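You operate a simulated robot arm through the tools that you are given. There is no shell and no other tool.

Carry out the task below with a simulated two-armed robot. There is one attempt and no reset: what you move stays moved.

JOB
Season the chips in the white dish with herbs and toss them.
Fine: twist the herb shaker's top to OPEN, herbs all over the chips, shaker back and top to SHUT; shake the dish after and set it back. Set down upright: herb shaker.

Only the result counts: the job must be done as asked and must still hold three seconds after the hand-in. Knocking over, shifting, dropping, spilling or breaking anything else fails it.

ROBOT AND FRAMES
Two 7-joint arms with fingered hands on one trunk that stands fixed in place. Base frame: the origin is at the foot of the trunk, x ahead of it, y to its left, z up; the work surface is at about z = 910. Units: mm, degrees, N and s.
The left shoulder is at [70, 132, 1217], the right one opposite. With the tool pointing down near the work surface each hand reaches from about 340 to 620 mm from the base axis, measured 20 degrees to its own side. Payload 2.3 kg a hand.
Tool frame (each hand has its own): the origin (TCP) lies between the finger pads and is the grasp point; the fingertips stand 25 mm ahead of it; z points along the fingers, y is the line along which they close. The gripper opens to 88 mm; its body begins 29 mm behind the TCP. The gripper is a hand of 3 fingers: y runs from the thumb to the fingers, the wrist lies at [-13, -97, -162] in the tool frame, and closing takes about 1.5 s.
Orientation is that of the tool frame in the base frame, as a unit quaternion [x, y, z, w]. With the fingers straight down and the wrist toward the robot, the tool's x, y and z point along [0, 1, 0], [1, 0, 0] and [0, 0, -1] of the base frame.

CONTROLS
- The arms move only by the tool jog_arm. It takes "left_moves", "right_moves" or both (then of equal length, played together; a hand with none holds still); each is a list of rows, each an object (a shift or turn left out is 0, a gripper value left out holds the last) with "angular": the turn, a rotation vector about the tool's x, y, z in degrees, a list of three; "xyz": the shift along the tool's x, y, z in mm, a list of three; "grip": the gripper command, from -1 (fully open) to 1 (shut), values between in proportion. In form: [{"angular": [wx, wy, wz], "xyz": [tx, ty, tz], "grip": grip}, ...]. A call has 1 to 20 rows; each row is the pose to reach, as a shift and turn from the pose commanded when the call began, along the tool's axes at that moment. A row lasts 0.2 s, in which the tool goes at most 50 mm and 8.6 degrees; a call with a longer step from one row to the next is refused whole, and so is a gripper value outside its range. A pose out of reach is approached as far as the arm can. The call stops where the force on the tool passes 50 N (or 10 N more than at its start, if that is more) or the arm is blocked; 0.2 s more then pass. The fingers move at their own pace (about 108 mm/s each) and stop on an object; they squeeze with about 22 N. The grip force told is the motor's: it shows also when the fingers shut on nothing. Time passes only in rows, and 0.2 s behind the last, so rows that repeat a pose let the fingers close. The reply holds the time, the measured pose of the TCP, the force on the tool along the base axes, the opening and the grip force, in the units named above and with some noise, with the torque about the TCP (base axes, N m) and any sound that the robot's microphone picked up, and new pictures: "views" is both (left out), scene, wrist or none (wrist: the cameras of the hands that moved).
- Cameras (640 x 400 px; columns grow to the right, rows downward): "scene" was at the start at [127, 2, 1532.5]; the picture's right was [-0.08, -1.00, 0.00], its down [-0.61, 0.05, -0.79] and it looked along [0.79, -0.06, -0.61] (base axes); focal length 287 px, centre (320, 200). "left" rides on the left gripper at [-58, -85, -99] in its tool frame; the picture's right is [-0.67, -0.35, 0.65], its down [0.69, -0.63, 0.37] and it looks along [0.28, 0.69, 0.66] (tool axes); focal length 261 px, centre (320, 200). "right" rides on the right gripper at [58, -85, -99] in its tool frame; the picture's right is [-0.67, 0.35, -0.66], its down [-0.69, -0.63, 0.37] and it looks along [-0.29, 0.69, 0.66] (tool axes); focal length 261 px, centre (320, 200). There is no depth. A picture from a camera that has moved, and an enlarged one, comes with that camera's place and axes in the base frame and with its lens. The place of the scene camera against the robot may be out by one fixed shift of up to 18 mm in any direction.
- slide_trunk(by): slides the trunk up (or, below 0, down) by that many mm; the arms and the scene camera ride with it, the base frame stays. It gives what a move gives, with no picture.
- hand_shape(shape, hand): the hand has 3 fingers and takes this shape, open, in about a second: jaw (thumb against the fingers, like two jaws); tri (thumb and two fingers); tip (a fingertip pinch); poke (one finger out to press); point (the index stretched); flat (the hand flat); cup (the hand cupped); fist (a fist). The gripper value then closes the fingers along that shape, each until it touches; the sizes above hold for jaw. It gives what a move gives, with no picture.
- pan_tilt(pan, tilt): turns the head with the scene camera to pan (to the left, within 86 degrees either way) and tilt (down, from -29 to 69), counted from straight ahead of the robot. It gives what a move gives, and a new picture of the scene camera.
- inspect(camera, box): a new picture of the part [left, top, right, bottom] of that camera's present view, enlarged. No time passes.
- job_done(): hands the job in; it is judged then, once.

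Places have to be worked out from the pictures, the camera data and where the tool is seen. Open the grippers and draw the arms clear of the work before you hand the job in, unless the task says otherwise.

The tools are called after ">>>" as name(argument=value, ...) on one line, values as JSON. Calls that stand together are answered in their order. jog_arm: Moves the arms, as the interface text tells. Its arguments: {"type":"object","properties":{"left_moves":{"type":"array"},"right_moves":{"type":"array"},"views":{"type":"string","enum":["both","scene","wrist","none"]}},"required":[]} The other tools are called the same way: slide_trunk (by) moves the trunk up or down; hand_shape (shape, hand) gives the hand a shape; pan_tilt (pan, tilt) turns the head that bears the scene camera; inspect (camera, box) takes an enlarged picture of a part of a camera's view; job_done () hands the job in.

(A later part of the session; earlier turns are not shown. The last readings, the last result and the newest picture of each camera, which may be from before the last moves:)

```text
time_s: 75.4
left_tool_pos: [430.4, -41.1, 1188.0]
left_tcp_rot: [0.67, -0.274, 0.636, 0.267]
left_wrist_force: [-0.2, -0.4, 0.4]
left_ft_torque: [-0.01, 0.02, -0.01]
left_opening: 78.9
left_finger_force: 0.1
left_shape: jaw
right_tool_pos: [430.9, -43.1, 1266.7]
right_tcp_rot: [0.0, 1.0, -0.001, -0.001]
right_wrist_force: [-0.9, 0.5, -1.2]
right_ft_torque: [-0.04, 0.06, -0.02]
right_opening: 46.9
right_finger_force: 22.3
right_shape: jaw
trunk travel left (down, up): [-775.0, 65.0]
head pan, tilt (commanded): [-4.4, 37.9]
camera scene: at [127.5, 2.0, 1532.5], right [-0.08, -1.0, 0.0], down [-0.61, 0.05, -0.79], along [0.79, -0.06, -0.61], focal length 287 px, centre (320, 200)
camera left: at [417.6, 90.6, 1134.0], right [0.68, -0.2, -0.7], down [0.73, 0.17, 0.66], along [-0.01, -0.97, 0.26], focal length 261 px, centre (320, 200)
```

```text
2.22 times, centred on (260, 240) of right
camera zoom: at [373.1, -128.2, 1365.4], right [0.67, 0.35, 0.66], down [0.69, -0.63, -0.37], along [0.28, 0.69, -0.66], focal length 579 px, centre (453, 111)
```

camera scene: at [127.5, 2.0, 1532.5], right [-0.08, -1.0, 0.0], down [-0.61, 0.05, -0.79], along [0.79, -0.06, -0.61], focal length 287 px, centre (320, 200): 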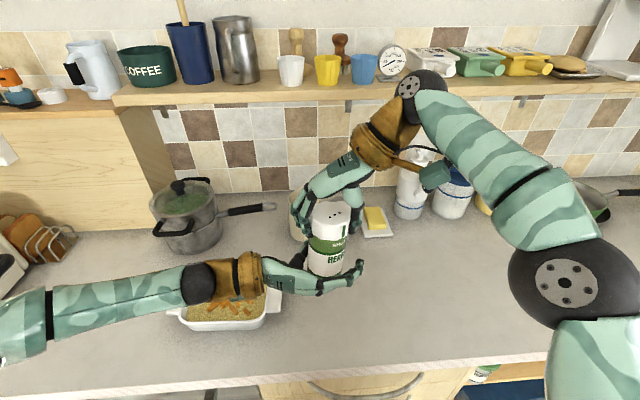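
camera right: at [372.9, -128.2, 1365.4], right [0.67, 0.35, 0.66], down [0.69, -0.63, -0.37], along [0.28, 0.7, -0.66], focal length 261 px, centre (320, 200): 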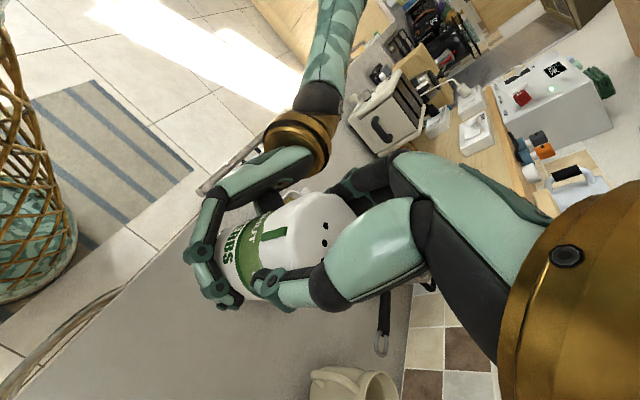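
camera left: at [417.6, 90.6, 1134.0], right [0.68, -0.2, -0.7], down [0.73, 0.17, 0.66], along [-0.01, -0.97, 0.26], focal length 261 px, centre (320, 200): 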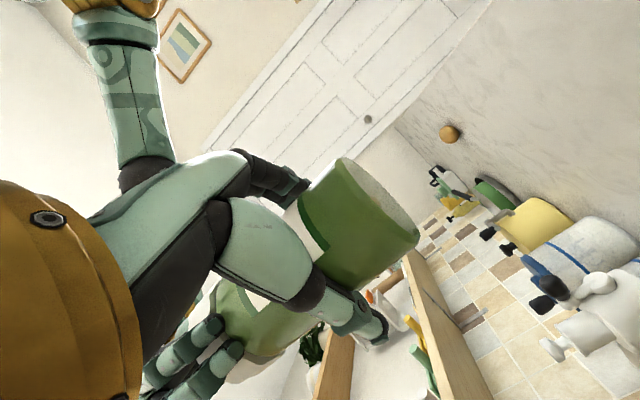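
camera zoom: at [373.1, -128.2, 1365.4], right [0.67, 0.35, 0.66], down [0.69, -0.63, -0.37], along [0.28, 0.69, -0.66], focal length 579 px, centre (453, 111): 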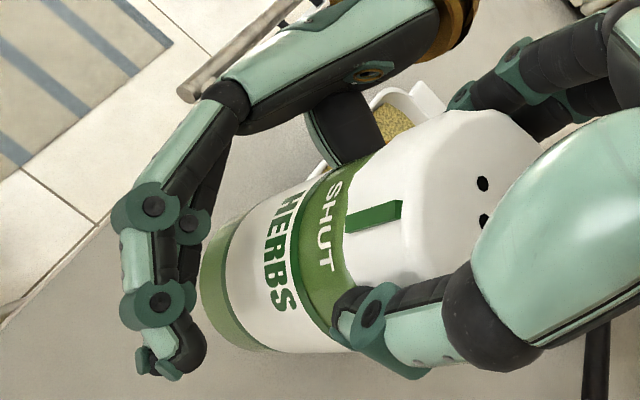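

On release the body sprang back so the pointer is again at SHUT: the cap is spring-loaded and the side grip can't hold enough torque. A better way is to turn it on the counter, with the palm pressing down on the cap so the counter's friction holds the body. I withdraw the left hand along its fingers first.

>>> jog_arm(left_moves=[{"grip": -1}, {"grip": -1}, {"xyz": [0, 0, -15], "grip": -1}, {"xyz": [0, 0, -35], "grip": -1}, {"xyz": [0, 0, -55], "grip": -1}, {"xyz": [0, 0, -75], "grip": -1}, {"xyz": [0, 0, -95], "grip": -1}, {"xyz": [0, 0, -95], "grip": -1}])

>>> inspect(camera="scene", box=[260, 190, 400, 310])

>>> inspect(camera="left", box=[200, 120, 520, 400])

```text
time_s: 77.2
left_tool_pos: [363.8, 25.6, 1192.1]
left_tcp_rot: [0.67, -0.274, 0.636, 0.267]
left_wrist_force: [-0.2, 0.7, 0.2]
left_ft_torque: [0.01, 0.03, -0.01]
left_opening: 87.6
left_finger_force: 0.0
left_shape: jaw
right_tool_pos: [430.8, -44.1, 1266.2]
right_tcp_rot: [0.0, 1.0, 0.0, 0.0]
right_wrist_force: [-0.3, 0.1, -0.4]
right_ft_torque: [-0.03, -0.07, 0.02]
right_opening: 47.0
right_finger_force: 22.2
right_shape: jaw
trunk travel left (down, up): [-775.0, 65.0]
head pan, tilt (commanded): [-4.4, 37.9]
camera scene: at [127.7, 1.8, 1532.4], right [-0.08, -1.0, 0.0], down [-0.61, 0.05, -0.79], along [0.79, -0.06, -0.62], focal length 287 px, centre (320, 200)
camera left: at [350.6, 157.7, 1137.8], right [0.68, -0.2, -0.7], down [0.73, 0.17, 0.66], along [-0.01, -0.97, 0.26], focal length 261 px, centre (320, 200)
```

scene: 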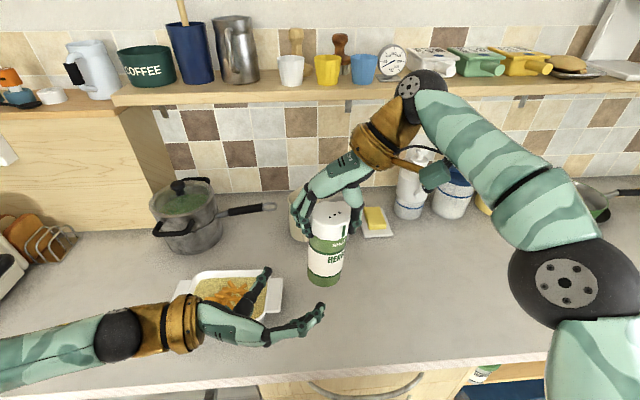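
left: 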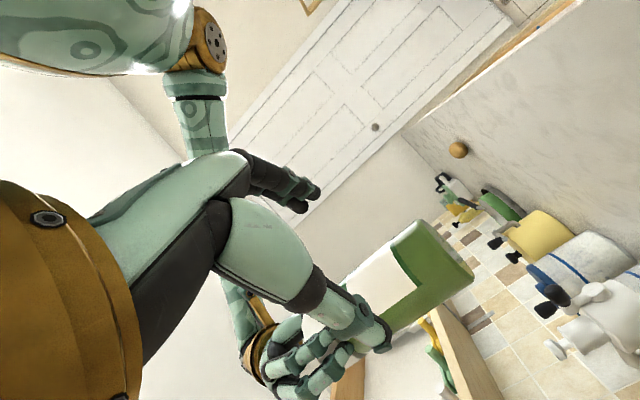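

```text
3.33 times, centred on (330, 250) of scene
camera zoom: at [127.7, 1.8, 1532.4], right [-0.08, -1.0, 0.0], down [-0.61, 0.05, -0.79], along [0.79, -0.06, -0.62], focal length 956 px, centre (287, 33)
```

zoom: 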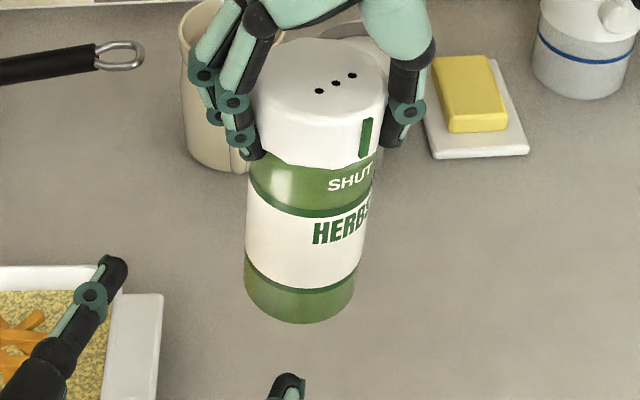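

```text
1.43 times, centred on (360, 260) of left
camera zoom: at [350.6, 157.7, 1137.8], right [0.68, -0.2, -0.7], down [0.73, 0.17, 0.66], along [-0.01, -0.97, 0.26], focal length 372 px, centre (263, 114)
```

zoom: 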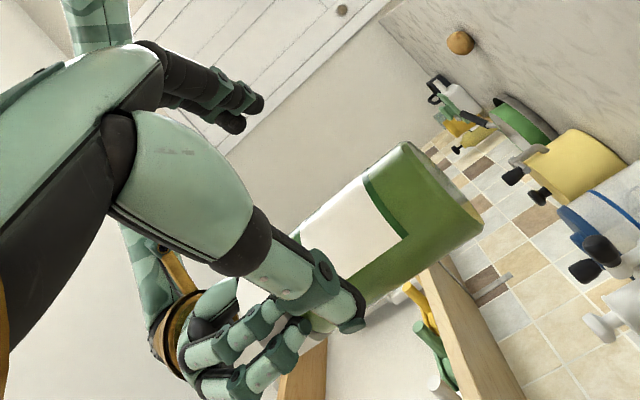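

The shaker hangs nearly upright in the right hand. I carry it to a clear, closer spot at about (465, -120), yawing back to 45°, and stop a little above the counter.

>>> jog_arm(right_moves=[{"angular": [0, 0, 5.6], "xyz": [-4, -9.6, 10]}, {"angular": [0, 0, 11.2], "xyz": [-8.5, -19, 35]}, {"angular": [0, 0, 16.9], "xyz": [-13, -29, 63]}, {"angular": [0, 0, 22.5], "xyz": [-17, -38, 91]}, {"angular": [0, 0, 28.1], "xyz": [-21, -48, 120]}, {"angular": [0, 0, 33.7], "xyz": [-25, -58, 148]}, {"angular": [0, 0, 39.4], "xyz": [-30, -67, 177]}, {"angular": [0, 0, 45], "xyz": [-34, -77, 205]}, {"angular": [0, 0, 45], "xyz": [-34, -77, 215]}, {"angular": [0, 0, 45], "xyz": [-34, -77, 219]}, {"angular": [0, 0, 45], "xyz": [-34, -77, 219]}])

```text
time_s: 79.6
left_tool_pos: [363.0, 26.7, 1192.3]
left_tcp_rot: [0.67, -0.275, 0.636, 0.266]
left_wrist_force: [0.5, 0.7, -0.1]
left_ft_torque: [0.05, -0.03, 0.03]
left_opening: 87.7
left_finger_force: 0.1
left_shape: jaw
right_tool_pos: [465.1, -120.4, 1048.8]
right_tcp_rot: [0.382, 0.924, 0.0, 0.001]
right_wrist_force: [0.3, -0.8, -2.3]
right_ft_torque: [0.02, 0.02, 0.03]
right_opening: 46.8
right_finger_force: 22.5
right_shape: jaw
trunk travel left (down, up): [-775.0, 65.0]
head pan, tilt (commanded): [-4.4, 37.9]
camera scene: at [127.5, 1.9, 1532.5], right [-0.08, -1.0, 0.0], down [-0.61, 0.05, -0.79], along [0.79, -0.06, -0.61], focal length 287 px, centre (320, 200)
camera right: at [364.0, -139.2, 1146.9], right [0.72, -0.23, 0.66], down [0.04, -0.93, -0.37], along [0.69, 0.29, -0.66], focal length 261 px, centre (320, 200)
```

scene: 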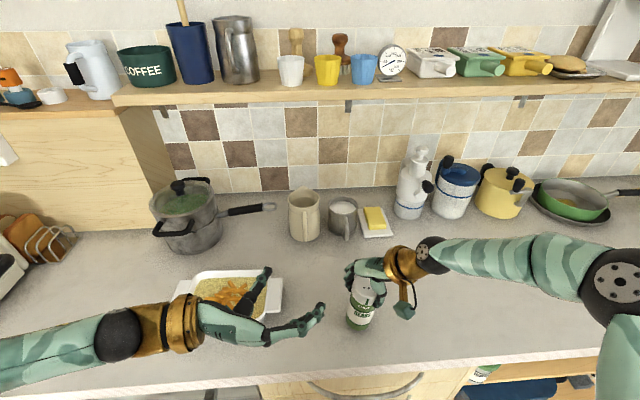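
right: 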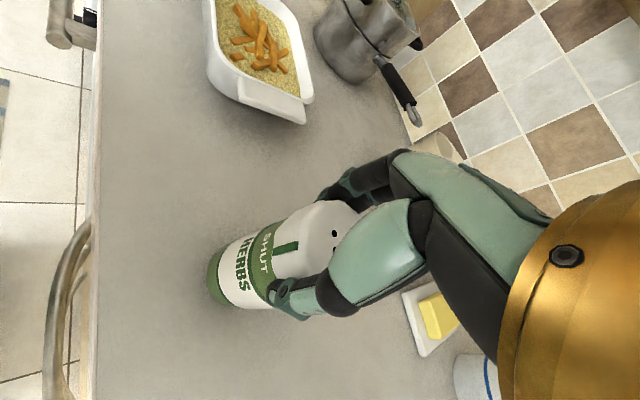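

It hangs about 14 mm above the counter. I lower it slowly in small steps until the force shows contact.

>>> jog_arm(right_moves=[{"xyz": [0, 0, 4]}, {"xyz": [0, 0, 8]}, {"xyz": [0, 0, 11]}, {"xyz": [0, 0, 13]}, {"xyz": [0, 0, 14]}, {"xyz": [0, 0, 15]}, {"xyz": [0, 0, 15]}], views="none")

```text
time_s: 81.2
left_tool_pos: [362.6, 26.9, 1192.7]
left_tcp_rot: [0.67, -0.276, 0.636, 0.266]
left_wrist_force: [-0.1, 1.0, 0.5]
left_ft_torque: [-0.02, 0.03, -0.02]
left_opening: 87.5
left_finger_force: 0.0
left_shape: jaw
right_tool_pos: [465.0, -118.9, 1035.0]
right_tcp_rot: [0.383, 0.924, -0.001, 0.001]
right_wrist_force: [-0.6, 1.2, 4.4]
right_ft_torque: [-0.01, 0.0, 0.03]
right_opening: 46.9
right_finger_force: 21.9
right_shape: jaw
trunk travel left (down, up): [-775.0, 65.0]
head pan, tilt (commanded): [-4.4, 37.9]
```

Contact (about 4 N). I open the right hand and turn it back to yaw 0 around the cap, without touching it.

>>> jog_arm(right_moves=[{"grip": -0.5}, {"grip": -1}, {"grip": -1}, {"grip": -1}, {"angular": [0, 0, 7.5], "grip": -1}, {"angular": [0, 0, 15], "grip": -1}, {"angular": [0, 0, 22.5], "grip": -1}, {"angular": [0, 0, 30], "grip": -1}, {"angular": [0, 0, 37.5], "grip": -1}, {"angular": [0, 0, 45], "grip": -1}, {"angular": [0, 0, 45], "grip": -1}])

>>> inspect(camera="right", box=[150, 150, 390, 340])

>>> inspect(camera="scene", box=[320, 240, 430, 340])

```text
time_s: 83.6
left_tool_pos: [363.0, 25.1, 1193.0]
left_tcp_rot: [0.67, -0.275, 0.636, 0.266]
left_wrist_force: [-0.3, 0.2, -0.7]
left_ft_torque: [0.0, -0.02, -0.04]
left_opening: 87.7
left_finger_force: 0.0
left_shape: jaw
right_tool_pos: [464.3, -119.1, 1033.6]
right_tcp_rot: [0.707, 0.707, 0.0, 0.0]
right_wrist_force: [-0.1, -0.7, 0.1]
right_ft_torque: [0.0, -0.04, -0.01]
right_opening: 87.5
right_finger_force: 0.0
right_shape: jaw
trunk travel left (down, up): [-775.0, 65.0]
head pan, tilt (commanded): [-4.4, 37.9]
camera scene: at [127.1, 1.8, 1532.5], right [-0.08, -1.0, 0.0], down [-0.61, 0.05, -0.79], along [0.79, -0.06, -0.61], focal length 287 px, centre (320, 200)
camera right: at [380.0, -61.3, 1131.7], right [0.35, -0.67, 0.66], down [-0.63, -0.68, -0.37], along [0.69, -0.29, -0.66], focal length 261 px, centre (320, 200)
```

scene: 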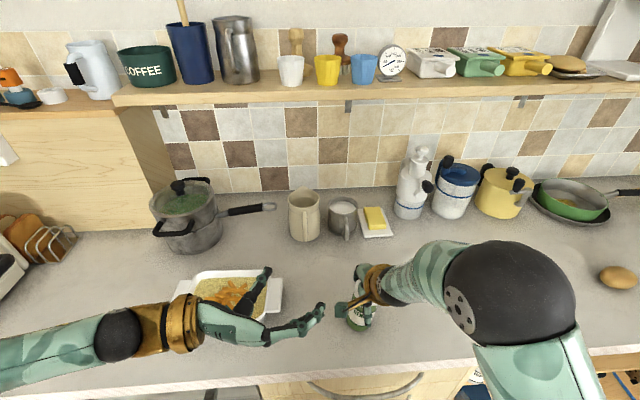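
right: 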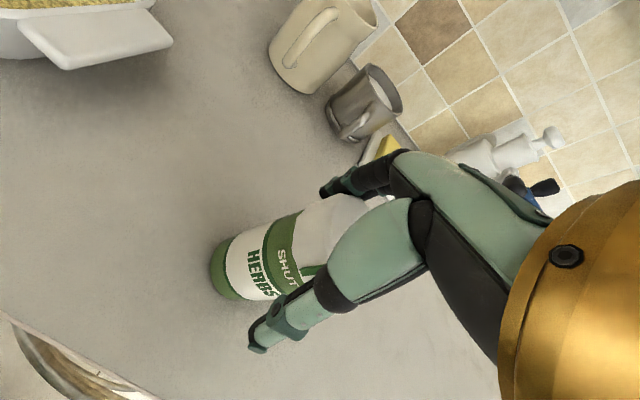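

```text
2.11 times, centred on (270, 245) of right
camera zoom: at [380.0, -61.3, 1131.7], right [0.35, -0.67, 0.66], down [-0.63, -0.68, -0.37], along [0.69, -0.29, -0.66], focal length 549 px, centre (425, 105)
```

zoom: 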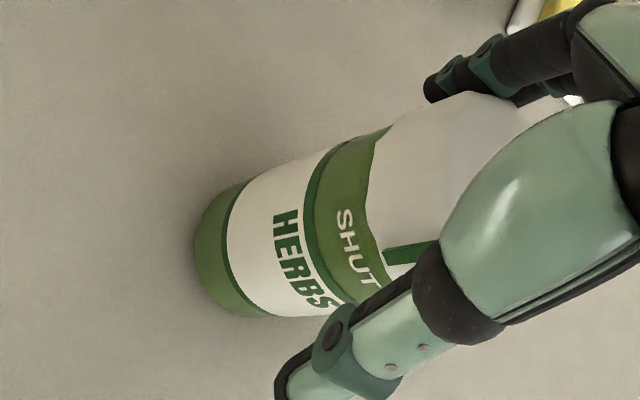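

```text
4.00 times, centred on (375, 290) of scene
camera zoom: at [127.1, 1.8, 1532.5], right [-0.08, -1.0, 0.0], down [-0.61, 0.05, -0.79], along [0.79, -0.06, -0.61], focal length 1148 px, centre (100, -160)
```

zoom: 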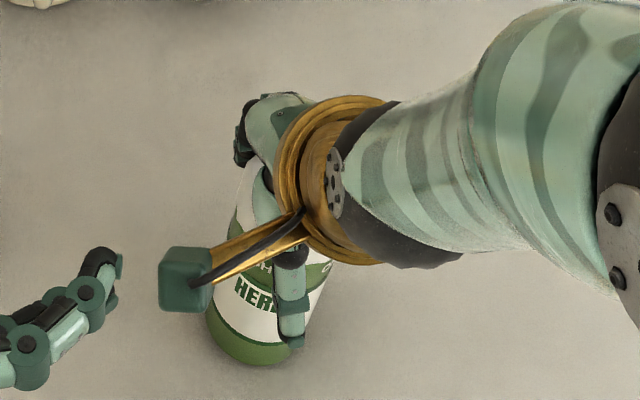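

The shaker stands upright on the counter. Now I lower the open hand so the palm meets the cap's top, in small steps, watching the force.

>>> jog_arm(right_moves=[{"xyz": [0, 0, 5]}, {"xyz": [0, 0, 10]}, {"xyz": [0, 0, 14]}, {"xyz": [0, 0, 17]}, {"xyz": [0, 0, 19]}, {"xyz": [0, 0, 19]}], views="none")

```text
time_s: 85.0
left_tool_pos: [362.3, 26.6, 1192.0]
left_tcp_rot: [0.669, -0.275, 0.637, 0.266]
left_wrist_force: [-0.6, -0.4, -0.1]
left_ft_torque: [0.02, 0.02, -0.01]
left_opening: 87.5
left_finger_force: 0.2
left_shape: jaw
right_tool_pos: [464.5, -120.0, 1014.6]
right_tcp_rot: [0.707, 0.707, 0.0, 0.0]
right_wrist_force: [-0.3, 0.1, 0.1]
right_ft_torque: [-0.02, -0.01, 0.02]
right_opening: 87.6
right_finger_force: 0.1
right_shape: jaw
trunk travel left (down, up): [-775.0, 65.0]
head pan, tilt (commanded): [-4.4, 37.9]
```

No contact yet at z = 1014.6; I continue down in 1–2 mm steps.

>>> jog_arm(right_moves=[{"xyz": [0, 0, 2]}, {"xyz": [0, 0, 4]}, {"xyz": [0, 0, 5]}, {"xyz": [0, 0, 6]}, {"xyz": [0, 0, 7]}, {"xyz": [0, 0, 8]}, {"xyz": [0, 0, 8]}], views="none")

```text
time_s: 86.6
left_tool_pos: [362.5, 27.6, 1192.4]
left_tcp_rot: [0.669, -0.275, 0.637, 0.267]
left_wrist_force: [-0.1, -0.7, -0.4]
left_ft_torque: [0.01, 0.0, 0.02]
left_opening: 87.6
left_finger_force: 0.0
left_shape: jaw
right_tool_pos: [464.1, -120.3, 1007.1]
right_tcp_rot: [0.707, 0.707, 0.0, -0.001]
right_wrist_force: [0.4, 0.7, 2.0]
right_ft_torque: [-0.06, -0.05, 0.01]
right_opening: 87.5
right_finger_force: 0.0
right_shape: jaw
trunk travel left (down, up): [-775.0, 65.0]
head pan, tilt (commanded): [-4.4, 37.9]
```

A first touch shows (about 2 N at z = 1007). I press on gently, 1 mm at a time.

>>> jog_arm(right_moves=[{"xyz": [0, 0, 1]}, {"xyz": [0, 0, 2]}, {"xyz": [0, 0, 3]}, {"xyz": [0, 0, 3]}], views="none")

```text
time_s: 87.6
left_tool_pos: [361.8, 27.6, 1192.6]
left_tcp_rot: [0.67, -0.275, 0.637, 0.266]
left_wrist_force: [0.2, 0.0, -0.1]
left_ft_torque: [0.0, 0.02, 0.04]
left_opening: 87.7
left_finger_force: 0.1
left_shape: jaw
right_tool_pos: [463.4, -119.2, 1004.4]
right_tcp_rot: [0.707, 0.707, 0.0, 0.002]
right_wrist_force: [3.2, 0.7, 9.8]
right_ft_torque: [-0.13, -0.15, 0.08]
right_opening: 87.6
right_finger_force: 0.0
right_shape: jaw
trunk travel left (down, up): [-775.0, 65.0]
head pan, tilt (commanded): [-4.4, 37.9]
```

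Pressing down with the palm would make the fingertips clamp body and cap together, so that won't do. Better idea: hold the shaker between the two hands end to end (right on the cap, left on the base, fingers facing each other), which also lets the left hand pour simply with fingers down. I raise the right hand clear, leaving the shaker standing, to test those poses empty-handed.

>>> jog_arm(right_moves=[{"xyz": [0, 0, -10]}, {"xyz": [0, 0, -35]}, {"xyz": [0, 0, -70]}, {"xyz": [0, 0, -110]}, {"xyz": [0, 0, -150]}, {"xyz": [0, 0, -190]}, {"xyz": [0, 0, -215]}, {"xyz": [0, 0, -215]}])

>>> inspect(camera="scene", box=[310, 240, 430, 350])

```text
time_s: 89.4
left_tool_pos: [363.7, 25.8, 1192.1]
left_tcp_rot: [0.67, -0.275, 0.636, 0.266]
left_wrist_force: [0.2, -0.4, 0.1]
left_ft_torque: [-0.01, 0.0, 0.02]
left_opening: 87.4
left_finger_force: 0.0
left_shape: jaw
right_tool_pos: [463.8, -118.1, 1219.9]
right_tcp_rot: [0.707, 0.707, 0.0, 0.0]
right_wrist_force: [-1.1, -0.2, -0.4]
right_ft_torque: [-0.01, 0.01, 0.01]
right_opening: 87.5
right_finger_force: 0.1
right_shape: jaw
trunk travel left (down, up): [-775.0, 65.0]
head pan, tilt (commanded): [-4.4, 37.9]
camera scene: at [127.2, 2.1, 1532.5], right [-0.08, -1.0, 0.0], down [-0.61, 0.05, -0.79], along [0.79, -0.06, -0.61], focal length 287 px, centre (320, 200)
camera right: at [379.4, -61.4, 1316.8], right [0.35, -0.67, 0.66], down [-0.63, -0.69, -0.37], along [0.69, -0.29, -0.66], focal length 261 px, centre (320, 200)
```

scene: 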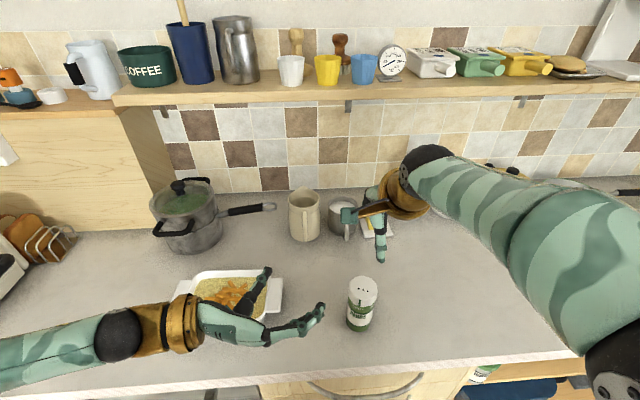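
right: 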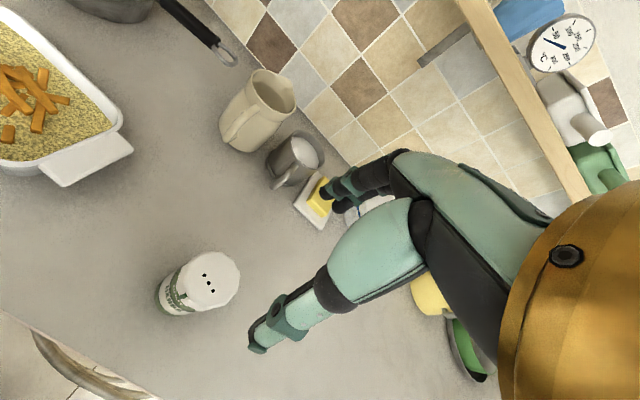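

```text
3.64 times, centred on (370, 295) of scene
camera zoom: at [127.2, 2.1, 1532.5], right [-0.08, -1.0, 0.0], down [-0.61, 0.05, -0.79], along [0.79, -0.06, -0.61], focal length 1043 px, centre (138, -146)
```

zoom: 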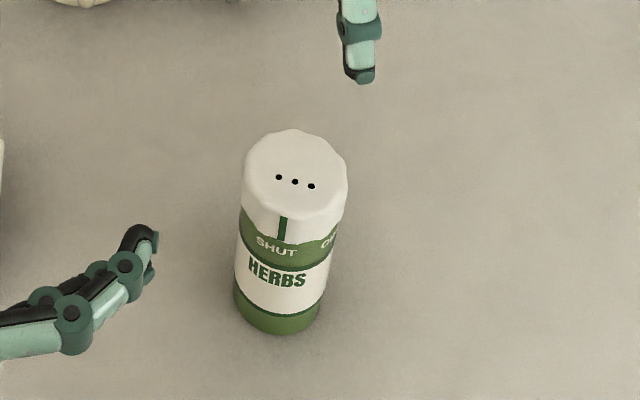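

The shaker stands upright and still at SHUT. Now I test the left hand's end-grip pose: I bring it to about (420, 110, 1200) and roll it through neutral to the other side, as I did before.

>>> jog_arm(left_moves=[{"angular": [0, 0, -8.5], "xyz": [2, -25, -5]}, {"angular": [0, 0, -17], "xyz": [4, -50, -10]}, {"angular": [0, 0, -25.5], "xyz": [6, -75, -15]}, {"angular": [0, 0, -34], "xyz": [7.6, -99, -20]}, {"angular": [0, 0, -42.5], "xyz": [7.6, -99, -20]}, {"angular": [0, 0, -51], "xyz": [7.6, -99, -20]}, {"angular": [0, 0, -59.5], "xyz": [7.6, -99, -20]}, {"angular": [0, 0, -68], "xyz": [7.6, -99, -20]}, {"angular": [0, 0, -76.5], "xyz": [7.6, -99, -20]}, {"angular": [0, 0, -85], "xyz": [7.6, -99, -20]}, {"angular": [0, 0, -93.5], "xyz": [7.6, -99, -20]}, {"angular": [0, 0, -102], "xyz": [7.6, -99, -20]}, {"angular": [0, 0, -110.5], "xyz": [7.6, -99, -20]}, {"angular": [0, 0, -119], "xyz": [7.6, -99, -20]}, {"angular": [0, 0, -127.5], "xyz": [7.6, -99, -20]}, {"angular": [0, 0, -136], "xyz": [7.6, -99, -20]}, {"angular": [0, 0, -144.5], "xyz": [7.6, -99, -20]}, {"angular": [0, 0, -153], "xyz": [7.6, -99, -20]}, {"angular": [0, 0, -161.5], "xyz": [7.6, -99, -20]}, {"angular": [0, 0, -170], "xyz": [7.6, -99, -20]}], views="none")

```text
time_s: 93.6
left_tool_pos: [425.4, 107.3, 1199.4]
left_tcp_rot: [0.331, 0.643, -0.21, 0.658]
left_wrist_force: [1.1, 1.5, 0.6]
left_ft_torque: [-0.03, -0.02, 0.01]
left_opening: 87.5
left_finger_force: 0.0
left_shape: jaw
left hand out of reach, approached as far as the arm can: row 9, 10, 11, 12, 13, 14, 15, 20
right_tool_pos: [464.9, -119.6, 1217.9]
right_tcp_rot: [0.708, 0.707, 0.0, 0.0]
right_wrist_force: [-0.2, -0.2, 0.3]
right_ft_torque: [0.0, -0.01, 0.0]
right_opening: 87.7
right_finger_force: 0.1
right_shape: jaw
trunk travel left (down, up): [-775.0, 65.0]
head pan, tilt (commanded): [-4.4, 37.9]
```

It arrived at the mirrored side. Now I yaw it the remaining 45° so the fingers point straight right (z = -y) with the thumb toward the robot.

>>> jog_arm(left_moves=[{"angular": [7.4, -1, -1.3], "xyz": [0, 0, 1.4]}, {"angular": [14.9, -2.1, -2.7], "xyz": [0, 0, 2.8]}, {"angular": [22.3, -3.1, -4], "xyz": [0, -0.5, 4.2]}, {"angular": [29.8, -4.1, -5.3], "xyz": [0, -1, 5.6]}, {"angular": [37.2, -5.2, -6.7], "xyz": [0, -1, 7]}, {"angular": [44.7, -6.2, -8], "xyz": [-0.6, -1.3, 8.5]}, {"angular": [44.7, -6.2, -8], "xyz": [-0.6, -1.3, 8.5]}])

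```text
time_s: 95.2
left_tool_pos: [432.8, 101.2, 1197.3]
left_tcp_rot: [0.501, 0.5, -0.5, 0.499]
left_wrist_force: [-0.5, -0.1, -0.2]
left_ft_torque: [-0.01, 0.02, -0.03]
left_opening: 87.6
left_finger_force: 0.0
left_shape: jaw
left hand out of reach, approached as far as the arm can: row 6
right_tool_pos: [464.0, -119.3, 1218.4]
right_tcp_rot: [0.707, 0.707, 0.0, 0.0]
right_wrist_force: [0.2, -0.6, 0.4]
right_ft_torque: [0.02, 0.01, 0.0]
right_opening: 87.6
right_finger_force: 0.1
right_shape: jaw
trunk travel left (down, up): [-775.0, 65.0]
head pan, tilt (commanded): [-4.4, 37.9]
camera scene: at [127.2, 1.9, 1532.5], right [-0.08, -1.0, 0.0], down [-0.61, 0.05, -0.79], along [0.79, -0.06, -0.61], focal length 287 px, centre (320, 200)
camera left: at [347.0, 200.0, 1255.5], right [-0.35, -0.66, 0.67], down [-0.63, -0.36, -0.69], along [0.69, -0.66, -0.29], focal length 261 px, centre (320, 200)
```

scene: 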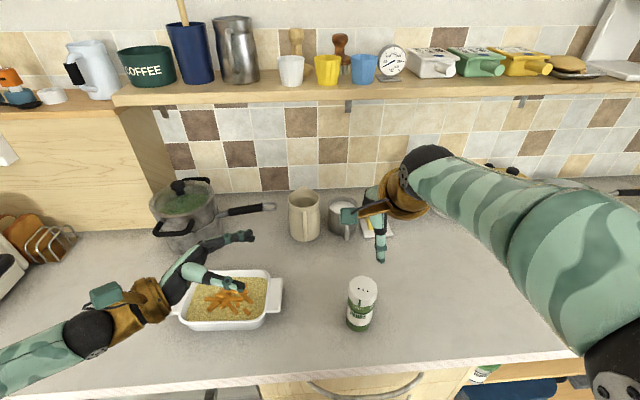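
left: 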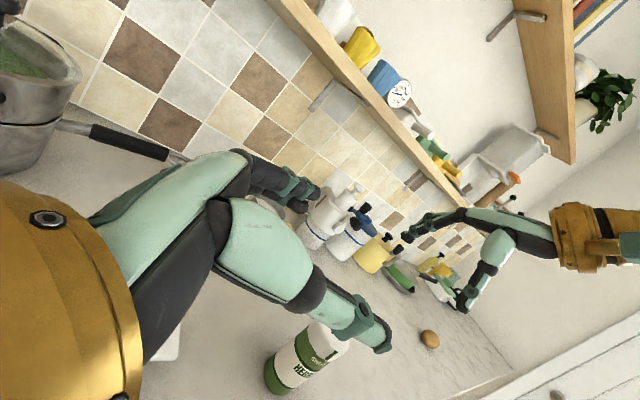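

The left end-grip pose is reached at (433, 101, 1197). I test moving it to y = 65 with the fingers pitched 20° up (so the cap end would be the higher one).

>>> jog_arm(left_moves=[{"angular": [0, -5, 0], "xyz": [0, 2, 9]}, {"angular": [0, -10, 0], "xyz": [0, 4, 18]}, {"angular": [0, -15, 0], "xyz": [0, 6, 27]}, {"angular": [0, -20, 0], "xyz": [0, 8, 36]}, {"angular": [0, -20, 0], "xyz": [0, 8, 36]}], views="none")

```text
time_s: 96.4
left_tool_pos: [439.4, 64.9, 1198.6]
left_tcp_rot: [-0.406, -0.406, 0.58, -0.578]
left_wrist_force: [-0.4, 0.1, -0.9]
left_ft_torque: [0.02, 0.01, -0.04]
left_opening: 87.7
left_finger_force: 0.0
left_shape: jaw
right_tool_pos: [464.3, -119.5, 1218.1]
right_tcp_rot: [0.707, 0.707, 0.0, 0.0]
right_wrist_force: [-0.3, 0.3, 0.8]
right_ft_torque: [0.0, 0.01, 0.0]
right_opening: 87.9
right_finger_force: 0.1
right_shape: jaw
trunk travel left (down, up): [-775.0, 65.0]
head pan, tilt (commanded): [-4.4, 37.9]
```

No limit there. Now I test the mirror pose for the right hand (fingers pointing left and 20° down) at about (440, -60, 1246).

>>> jog_arm(right_moves=[{"angular": [0, 7.8, 0], "xyz": [7, -3, -3]}, {"angular": [0, 15.6, 0], "xyz": [14, -6, -6]}, {"angular": [0, 23.4, 0], "xyz": [20, -8, -9]}, {"angular": [0, 31.2, 0], "xyz": [27, -11, -12]}, {"angular": [0, 39, 0], "xyz": [33, -14, -16]}, {"angular": [0, 46.8, 0], "xyz": [40, -16, -19]}, {"angular": [0, 54.6, 0], "xyz": [46, -19, -22]}, {"angular": [0, 62.4, 0], "xyz": [53, -22, -25]}, {"angular": [0, 70, 0], "xyz": [59, -24, -28]}, {"angular": [0, 70, 0], "xyz": [59, -24, -28]}])

```text
time_s: 98.6
left_tool_pos: [441.0, 64.8, 1199.8]
left_tcp_rot: [-0.406, -0.406, 0.58, -0.578]
left_wrist_force: [-0.8, 0.3, 0.2]
left_ft_torque: [-0.03, -0.01, 0.0]
left_opening: 87.7
left_finger_force: 0.1
left_shape: jaw
right_tool_pos: [440.6, -62.3, 1246.2]
right_tcp_rot: [0.579, 0.579, 0.405, -0.406]
right_wrist_force: [-0.4, -0.3, -0.4]
right_ft_torque: [0.0, -0.02, -0.02]
right_opening: 87.7
right_finger_force: 0.0
right_shape: jaw
trunk travel left (down, up): [-775.0, 65.0]
head pan, tilt (commanded): [-4.4, 37.9]
camera scene: at [126.9, 2.3, 1532.5], right [-0.08, -1.0, 0.0], down [-0.61, 0.05, -0.79], along [0.79, -0.06, -0.61], focal length 287 px, centre (320, 200)
camera right: at [354.9, -134.8, 1334.4], right [0.35, -0.84, -0.41], down [-0.63, 0.11, -0.77], along [0.69, 0.52, -0.49], focal length 261 px, centre (320, 200)
```

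scene: 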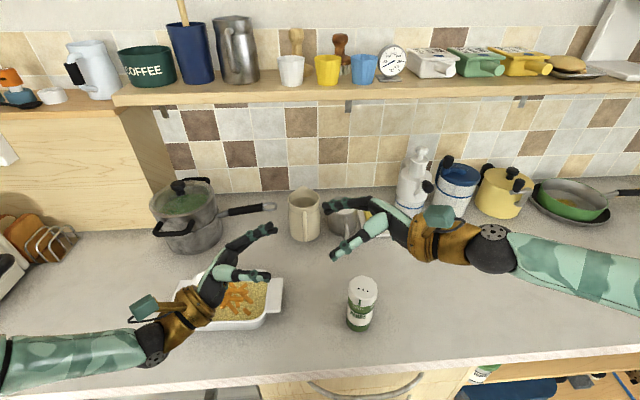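
right: 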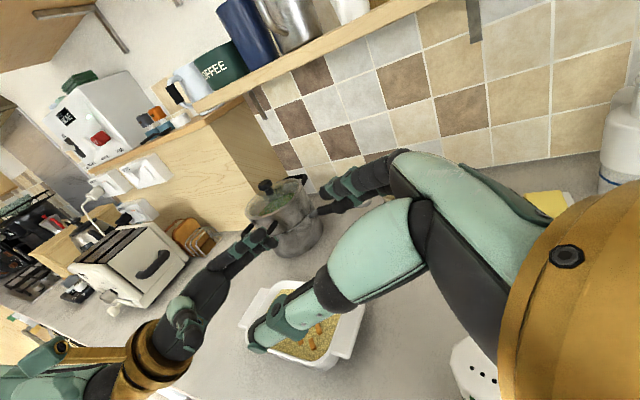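

Both hands face each other easily. I test the twist range of the right hand here: +45° then -45° about its finger axis.

>>> jog_arm(right_moves=[{"angular": [0, 0, 8]}, {"angular": [0, 0, 16]}, {"angular": [0, 0, 24]}, {"angular": [0, 0, 32]}, {"angular": [0, 0, 40]}, {"angular": [0, 0, 48]}, {"angular": [0, 0, 48]}], views="none")

>>> jog_arm(right_moves=[{"angular": [0, 0, -8]}, {"angular": [0, 0, -16]}, {"angular": [0, 0, -24]}, {"angular": [0, 0, -32]}, {"angular": [0, 0, -40]}, {"angular": [0, 0, -48]}, {"angular": [0, 0, -56]}, {"angular": [0, 0, -64]}, {"angular": [0, 0, -72]}, {"angular": [0, 0, -80]}, {"angular": [0, 0, -88]}, {"angular": [0, 0, -96]}, {"angular": [0, 0, -104]}, {"angular": [0, 0, -104]}], views="none")

```text
time_s: 100.2
left_tool_pos: [441.3, 64.4, 1198.6]
left_tcp_rot: [-0.406, -0.407, 0.579, -0.578]
left_wrist_force: [-0.2, 0.5, 0.4]
left_ft_torque: [-0.02, 0.0, 0.0]
left_opening: 87.8
left_finger_force: 0.0
left_shape: jaw
right_tool_pos: [441.0, -61.2, 1246.8]
right_tcp_rot: [0.765, 0.292, 0.205, -0.536]
right_wrist_force: [0.2, 0.2, -0.3]
right_ft_torque: [-0.01, -0.02, 0.0]
right_opening: 87.8
right_finger_force: 0.1
right_shape: jaw
trunk travel left (down, up): [-775.0, 65.0]
head pan, tilt (commanded): [-4.4, 37.9]
```

```text
time_s: 103.2
left_tool_pos: [439.3, 64.1, 1198.3]
left_tcp_rot: [-0.407, -0.406, 0.58, -0.577]
left_wrist_force: [0.1, -0.4, 1.1]
left_ft_torque: [0.01, -0.02, 0.0]
left_opening: 87.6
left_finger_force: 0.1
left_shape: jaw
right_tool_pos: [441.3, -61.9, 1246.5]
right_tcp_rot: [0.24, 0.783, 0.549, -0.166]
right_wrist_force: [0.5, -0.8, 0.3]
right_ft_torque: [0.0, 0.01, -0.01]
right_opening: 87.5
right_finger_force: 0.0
right_shape: jaw
trunk travel left (down, up): [-775.0, 65.0]
head pan, tilt (commanded): [-4.4, 37.9]
```

The right hand's twist range here is over 100° with no limit. Now it returns to fingers-down above the shaker: first undo the roll.

>>> jog_arm(right_moves=[{"angular": [0, 0, 8]}, {"angular": [0, 0, 16]}, {"angular": [0, 0, 24]}, {"angular": [0, 0, 32]}, {"angular": [0, 0, 40]}, {"angular": [0, 0, 48]}, {"angular": [0, 0, 56]}, {"angular": [0, 0, 56]}], views="none")

>>> jog_arm(right_moves=[{"angular": [0, -7.8, 0], "xyz": [-15, 2.6, -1.2]}, {"angular": [0, -15.6, 0], "xyz": [-31, 5.2, -2.4]}, {"angular": [0, -23.4, 0], "xyz": [-46, 7.8, -3.6]}, {"angular": [0, -31.2, 0], "xyz": [-62, 10.4, -4.8]}, {"angular": [0, -39, 0], "xyz": [-77, 13, -6]}, {"angular": [0, -46.8, 0], "xyz": [-92, 15.5, -7.3]}, {"angular": [0, -54.6, 0], "xyz": [-108, 18, -8.5]}, {"angular": [0, -62.4, 0], "xyz": [-123, 20.7, -9.7]}, {"angular": [0, -70, 0], "xyz": [-138.6, 23.3, -10.9]}, {"angular": [0, -70, 0], "xyz": [-138.6, 23.3, -10.9]}])

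>>> inspect(camera="right", box=[140, 180, 340, 330])

```text
time_s: 105.0
left_tool_pos: [439.9, 64.1, 1198.2]
left_tcp_rot: [-0.406, -0.406, 0.58, -0.578]
left_wrist_force: [0.1, -0.3, -0.2]
left_ft_torque: [-0.01, -0.05, -0.01]
left_opening: 87.9
left_finger_force: 0.0
left_shape: jaw
right_tool_pos: [439.7, -61.9, 1247.7]
right_tcp_rot: [0.58, 0.578, 0.406, -0.405]
right_wrist_force: [1.4, -0.6, -0.7]
right_ft_torque: [-0.02, 0.01, 0.0]
right_opening: 87.8
right_finger_force: 0.1
right_shape: jaw
trunk travel left (down, up): [-775.0, 65.0]
head pan, tilt (commanded): [-4.4, 37.9]
```

```text
time_s: 107.2
left_tool_pos: [440.1, 64.7, 1199.8]
left_tcp_rot: [-0.407, -0.406, 0.579, -0.578]
left_wrist_force: [-0.6, -0.7, -0.1]
left_ft_torque: [0.0, -0.05, 0.03]
left_opening: 87.8
left_finger_force: 0.0
left_shape: jaw
right_tool_pos: [463.9, -119.9, 1121.3]
right_tcp_rot: [0.707, 0.707, -0.001, 0.0]
right_wrist_force: [-0.7, -0.1, -0.1]
right_ft_torque: [0.02, -0.02, 0.0]
right_opening: 87.7
right_finger_force: 0.0
right_shape: jaw
trunk travel left (down, up): [-775.0, 65.0]
head pan, tilt (commanded): [-4.4, 37.9]
camera scene: at [126.9, 1.7, 1532.5], right [-0.08, -1.0, 0.0], down [-0.61, 0.05, -0.79], along [0.79, -0.06, -0.61], focal length 287 px, centre (320, 200)
camera right: at [379.4, -59.9, 1218.5], right [0.35, -0.67, 0.66], down [-0.63, -0.69, -0.36], along [0.69, -0.29, -0.66], focal length 261 px, centre (320, 200)
```

scene: 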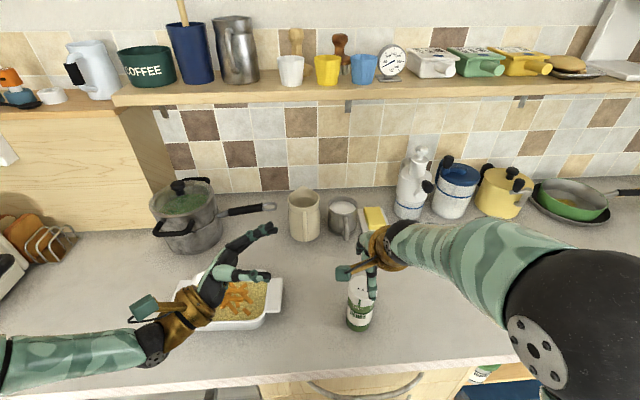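
right: 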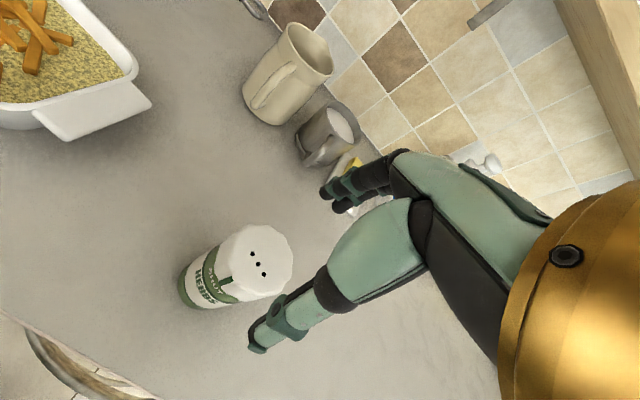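

```text
2.67 times, centred on (240, 255) of right
camera zoom: at [379.4, -59.9, 1218.5], right [0.35, -0.67, 0.66], down [-0.63, -0.69, -0.36], along [0.69, -0.29, -0.66], focal length 695 px, centre (533, 53)
```

zoom: 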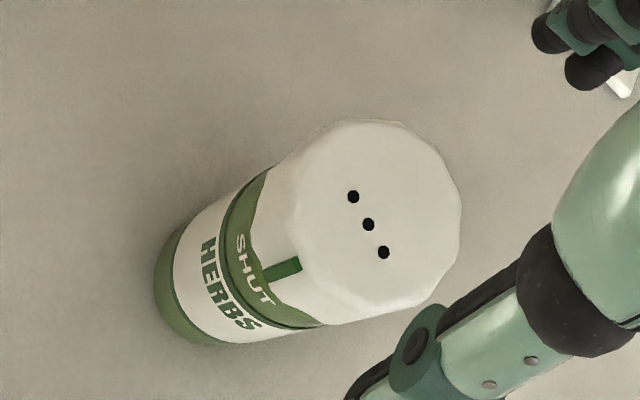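

The cap centre here is at about (468, -119), so I shift 4 mm forward, descend to z ≈ 1034 and close on the cap.

>>> jog_arm(right_moves=[{"xyz": [0, 4, 20]}, {"xyz": [0, 4, 45]}, {"xyz": [0, 4, 65]}, {"xyz": [0, 4, 80]}, {"xyz": [0, 4, 87]}, {"xyz": [0, 4, 87]}, {"xyz": [0, 4, 87], "grip": 0.2}, {"xyz": [0, 4, 87], "grip": 1}, {"xyz": [0, 4, 87], "grip": 1}, {"xyz": [0, 4, 87], "grip": 1}, {"xyz": [0, 4, 87], "grip": 1}, {"xyz": [0, 4, 87], "grip": 1}, {"xyz": [0, 4, 87], "grip": 1}, {"xyz": [0, 4, 87], "grip": 1}])

```text
time_s: 110.2
left_tool_pos: [440.9, 64.6, 1198.9]
left_tcp_rot: [-0.407, -0.406, 0.579, -0.578]
left_wrist_force: [0.5, 0.7, 0.3]
left_ft_torque: [0.03, 0.0, 0.02]
left_opening: 87.6
left_finger_force: 0.0
left_shape: jaw
right_tool_pos: [469.2, -117.9, 1033.0]
right_tcp_rot: [0.707, 0.707, 0.0, 0.0]
right_wrist_force: [0.0, -1.0, -0.3]
right_ft_torque: [0.03, -0.02, 0.03]
right_opening: 47.9
right_finger_force: 21.5
right_shape: jaw
trunk travel left (down, up): [-775.0, 65.0]
head pan, tilt (commanded): [-4.4, 37.9]
camera scene: at [127.5, 2.0, 1532.5], right [-0.08, -1.0, 0.0], down [-0.61, 0.05, -0.79], along [0.79, -0.06, -0.61], focal length 287 px, centre (320, 200)
camera right: at [383.5, -59.8, 1131.5], right [0.35, -0.67, 0.66], down [-0.63, -0.69, -0.37], along [0.69, -0.29, -0.66], focal length 261 px, centre (320, 200)
```

scene: 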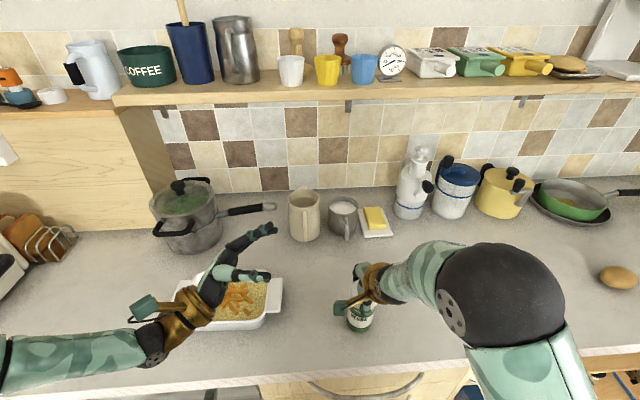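
right: 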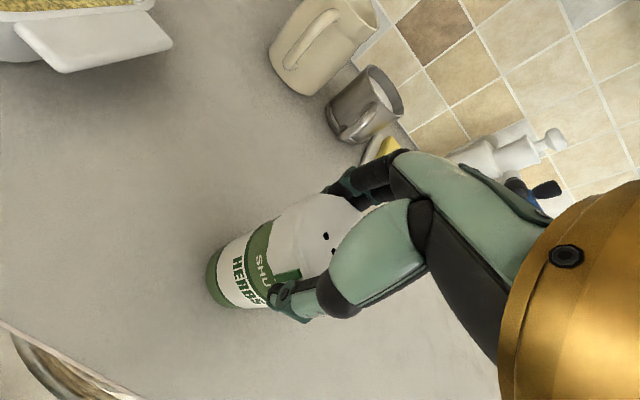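

The cap is gripped again. I lift the shaker straight up 200 mm, then tip it so the fingers point left and 20° down, ending at a stand-off about 185 mm from the left hand on its axis.

>>> jog_arm(right_moves=[{"xyz": [0, 0, -15]}, {"xyz": [0, 0, -50]}, {"xyz": [0, 0, -90]}, {"xyz": [0, 0, -130]}, {"xyz": [0, 0, -170]}, {"xyz": [0, 0, -200]}, {"angular": [0, 7.8, 0], "xyz": [1, -3, -203]}, {"angular": [0, 15.6, 0], "xyz": [2, -6, -206]}, {"angular": [0, 23.4, 0], "xyz": [3, -10, -210]}, {"angular": [0, 31.2, 0], "xyz": [4, -13, -213]}, {"angular": [0, 39, 0], "xyz": [5, -16, -216]}, {"angular": [0, 46.8, 0], "xyz": [6, -19, -219]}, {"angular": [0, 54.6, 0], "xyz": [7, -23, -223]}, {"angular": [0, 62.4, 0], "xyz": [8, -26, -226]}, {"angular": [0, 70, 0], "xyz": [9, -29, -229]}, {"angular": [0, 70, 0], "xyz": [9, -29, -229]}])

```text
time_s: 113.6
left_tool_pos: [441.3, 64.1, 1198.4]
left_tcp_rot: [-0.407, -0.406, 0.58, -0.578]
left_wrist_force: [1.2, 0.7, 0.7]
left_ft_torque: [-0.03, -0.02, 0.02]
left_opening: 87.6
left_finger_force: 0.0
left_shape: jaw
right_tool_pos: [438.2, -108.0, 1261.3]
right_tcp_rot: [0.578, 0.579, 0.406, -0.406]
right_wrist_force: [0.5, 0.5, -0.3]
right_ft_torque: [-0.07, -0.01, -0.02]
right_opening: 47.7
right_finger_force: 21.8
right_shape: jaw
trunk travel left (down, up): [-775.0, 65.0]
head pan, tilt (commanded): [-4.4, 37.9]
camera scene: at [127.3, 2.2, 1532.5], right [-0.08, -1.0, 0.0], down [-0.61, 0.05, -0.79], along [0.79, -0.06, -0.61], focal length 287 px, centre (320, 200)
camera right: at [353.7, -182.3, 1348.4], right [0.35, -0.84, -0.41], down [-0.63, 0.11, -0.77], along [0.69, 0.52, -0.49], focal length 261 px, centre (320, 200)
```

scene: 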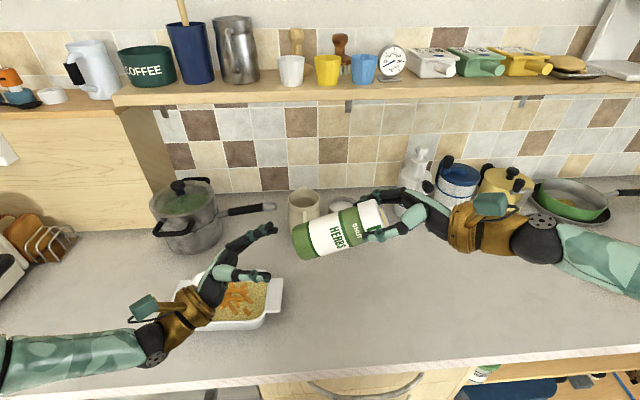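
right: 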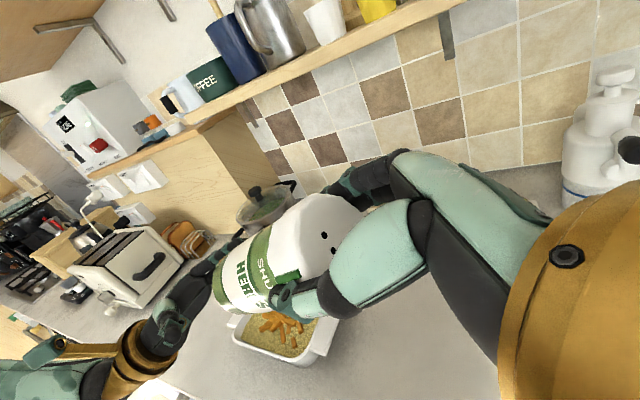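

The shaker is held end-out toward the left hand, well aligned with its axis. I roll the right hand +48° now, so the full twist range remains for opening.

>>> jog_arm(right_moves=[{"angular": [0, 0, 6]}, {"angular": [0, 0, 12]}, {"angular": [0, 0, 18]}, {"angular": [0, 0, 24]}, {"angular": [0, 0, 30]}, {"angular": [0, 0, 36]}, {"angular": [0, 0, 42]}, {"angular": [0, 0, 48]}, {"angular": [0, 0, 48]}])

>>> inspect(camera="scene", box=[270, 170, 430, 280])

```text
time_s: 115.6
left_tool_pos: [440.9, 65.5, 1198.5]
left_tcp_rot: [-0.406, -0.407, 0.579, -0.578]
left_wrist_force: [-0.4, 0.2, 1.0]
left_ft_torque: [-0.01, 0.04, -0.01]
left_opening: 87.7
left_finger_force: 0.1
left_shape: jaw
right_tool_pos: [439.5, -108.9, 1261.3]
right_tcp_rot: [0.765, 0.293, 0.205, -0.535]
right_wrist_force: [-0.4, 0.0, -1.5]
right_ft_torque: [-0.06, -0.01, 0.0]
right_opening: 47.6
right_finger_force: 22.3
right_shape: jaw
trunk travel left (down, up): [-775.0, 65.0]
head pan, tilt (commanded): [-4.4, 37.9]
camera scene: at [127.4, 1.7, 1532.5], right [-0.08, -1.0, 0.0], down [-0.61, 0.05, -0.79], along [0.79, -0.06, -0.61], focal length 287 px, centre (320, 200)
camera right: at [425.4, -168.1, 1390.0], right [-0.27, -0.86, -0.44], down [-0.93, 0.35, -0.11], along [0.25, 0.38, -0.89], focal length 261 px, centre (320, 200)
```

scene: 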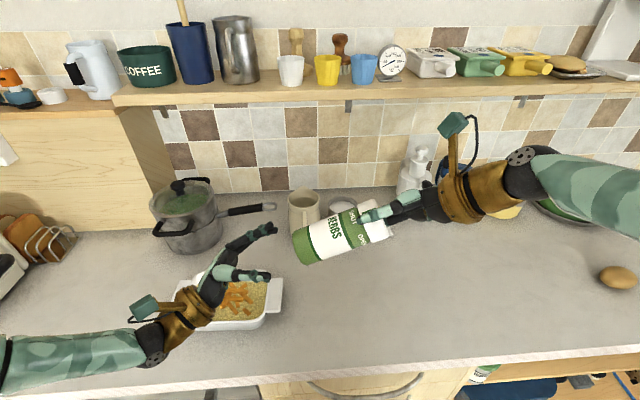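
right: 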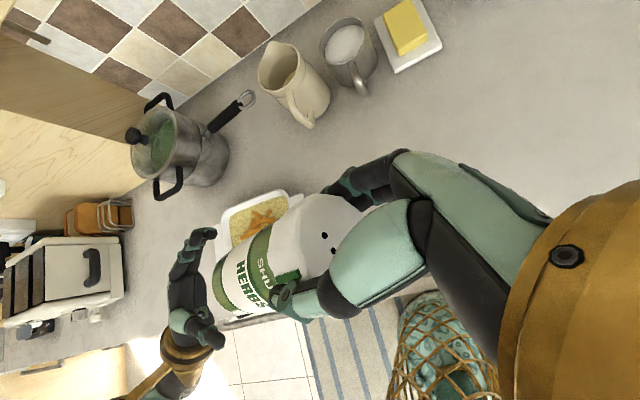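

```text
3.64 times, centred on (350, 225) of scene
camera zoom: at [127.4, 1.7, 1532.5], right [-0.08, -1.0, 0.0], down [-0.61, 0.05, -0.79], along [0.79, -0.06, -0.61], focal length 1043 px, centre (211, 109)
```

zoom: 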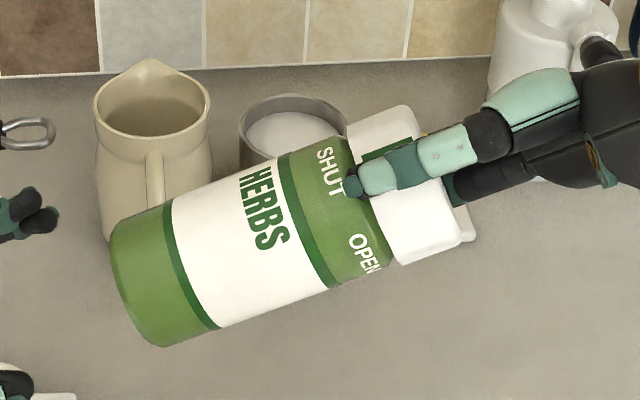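

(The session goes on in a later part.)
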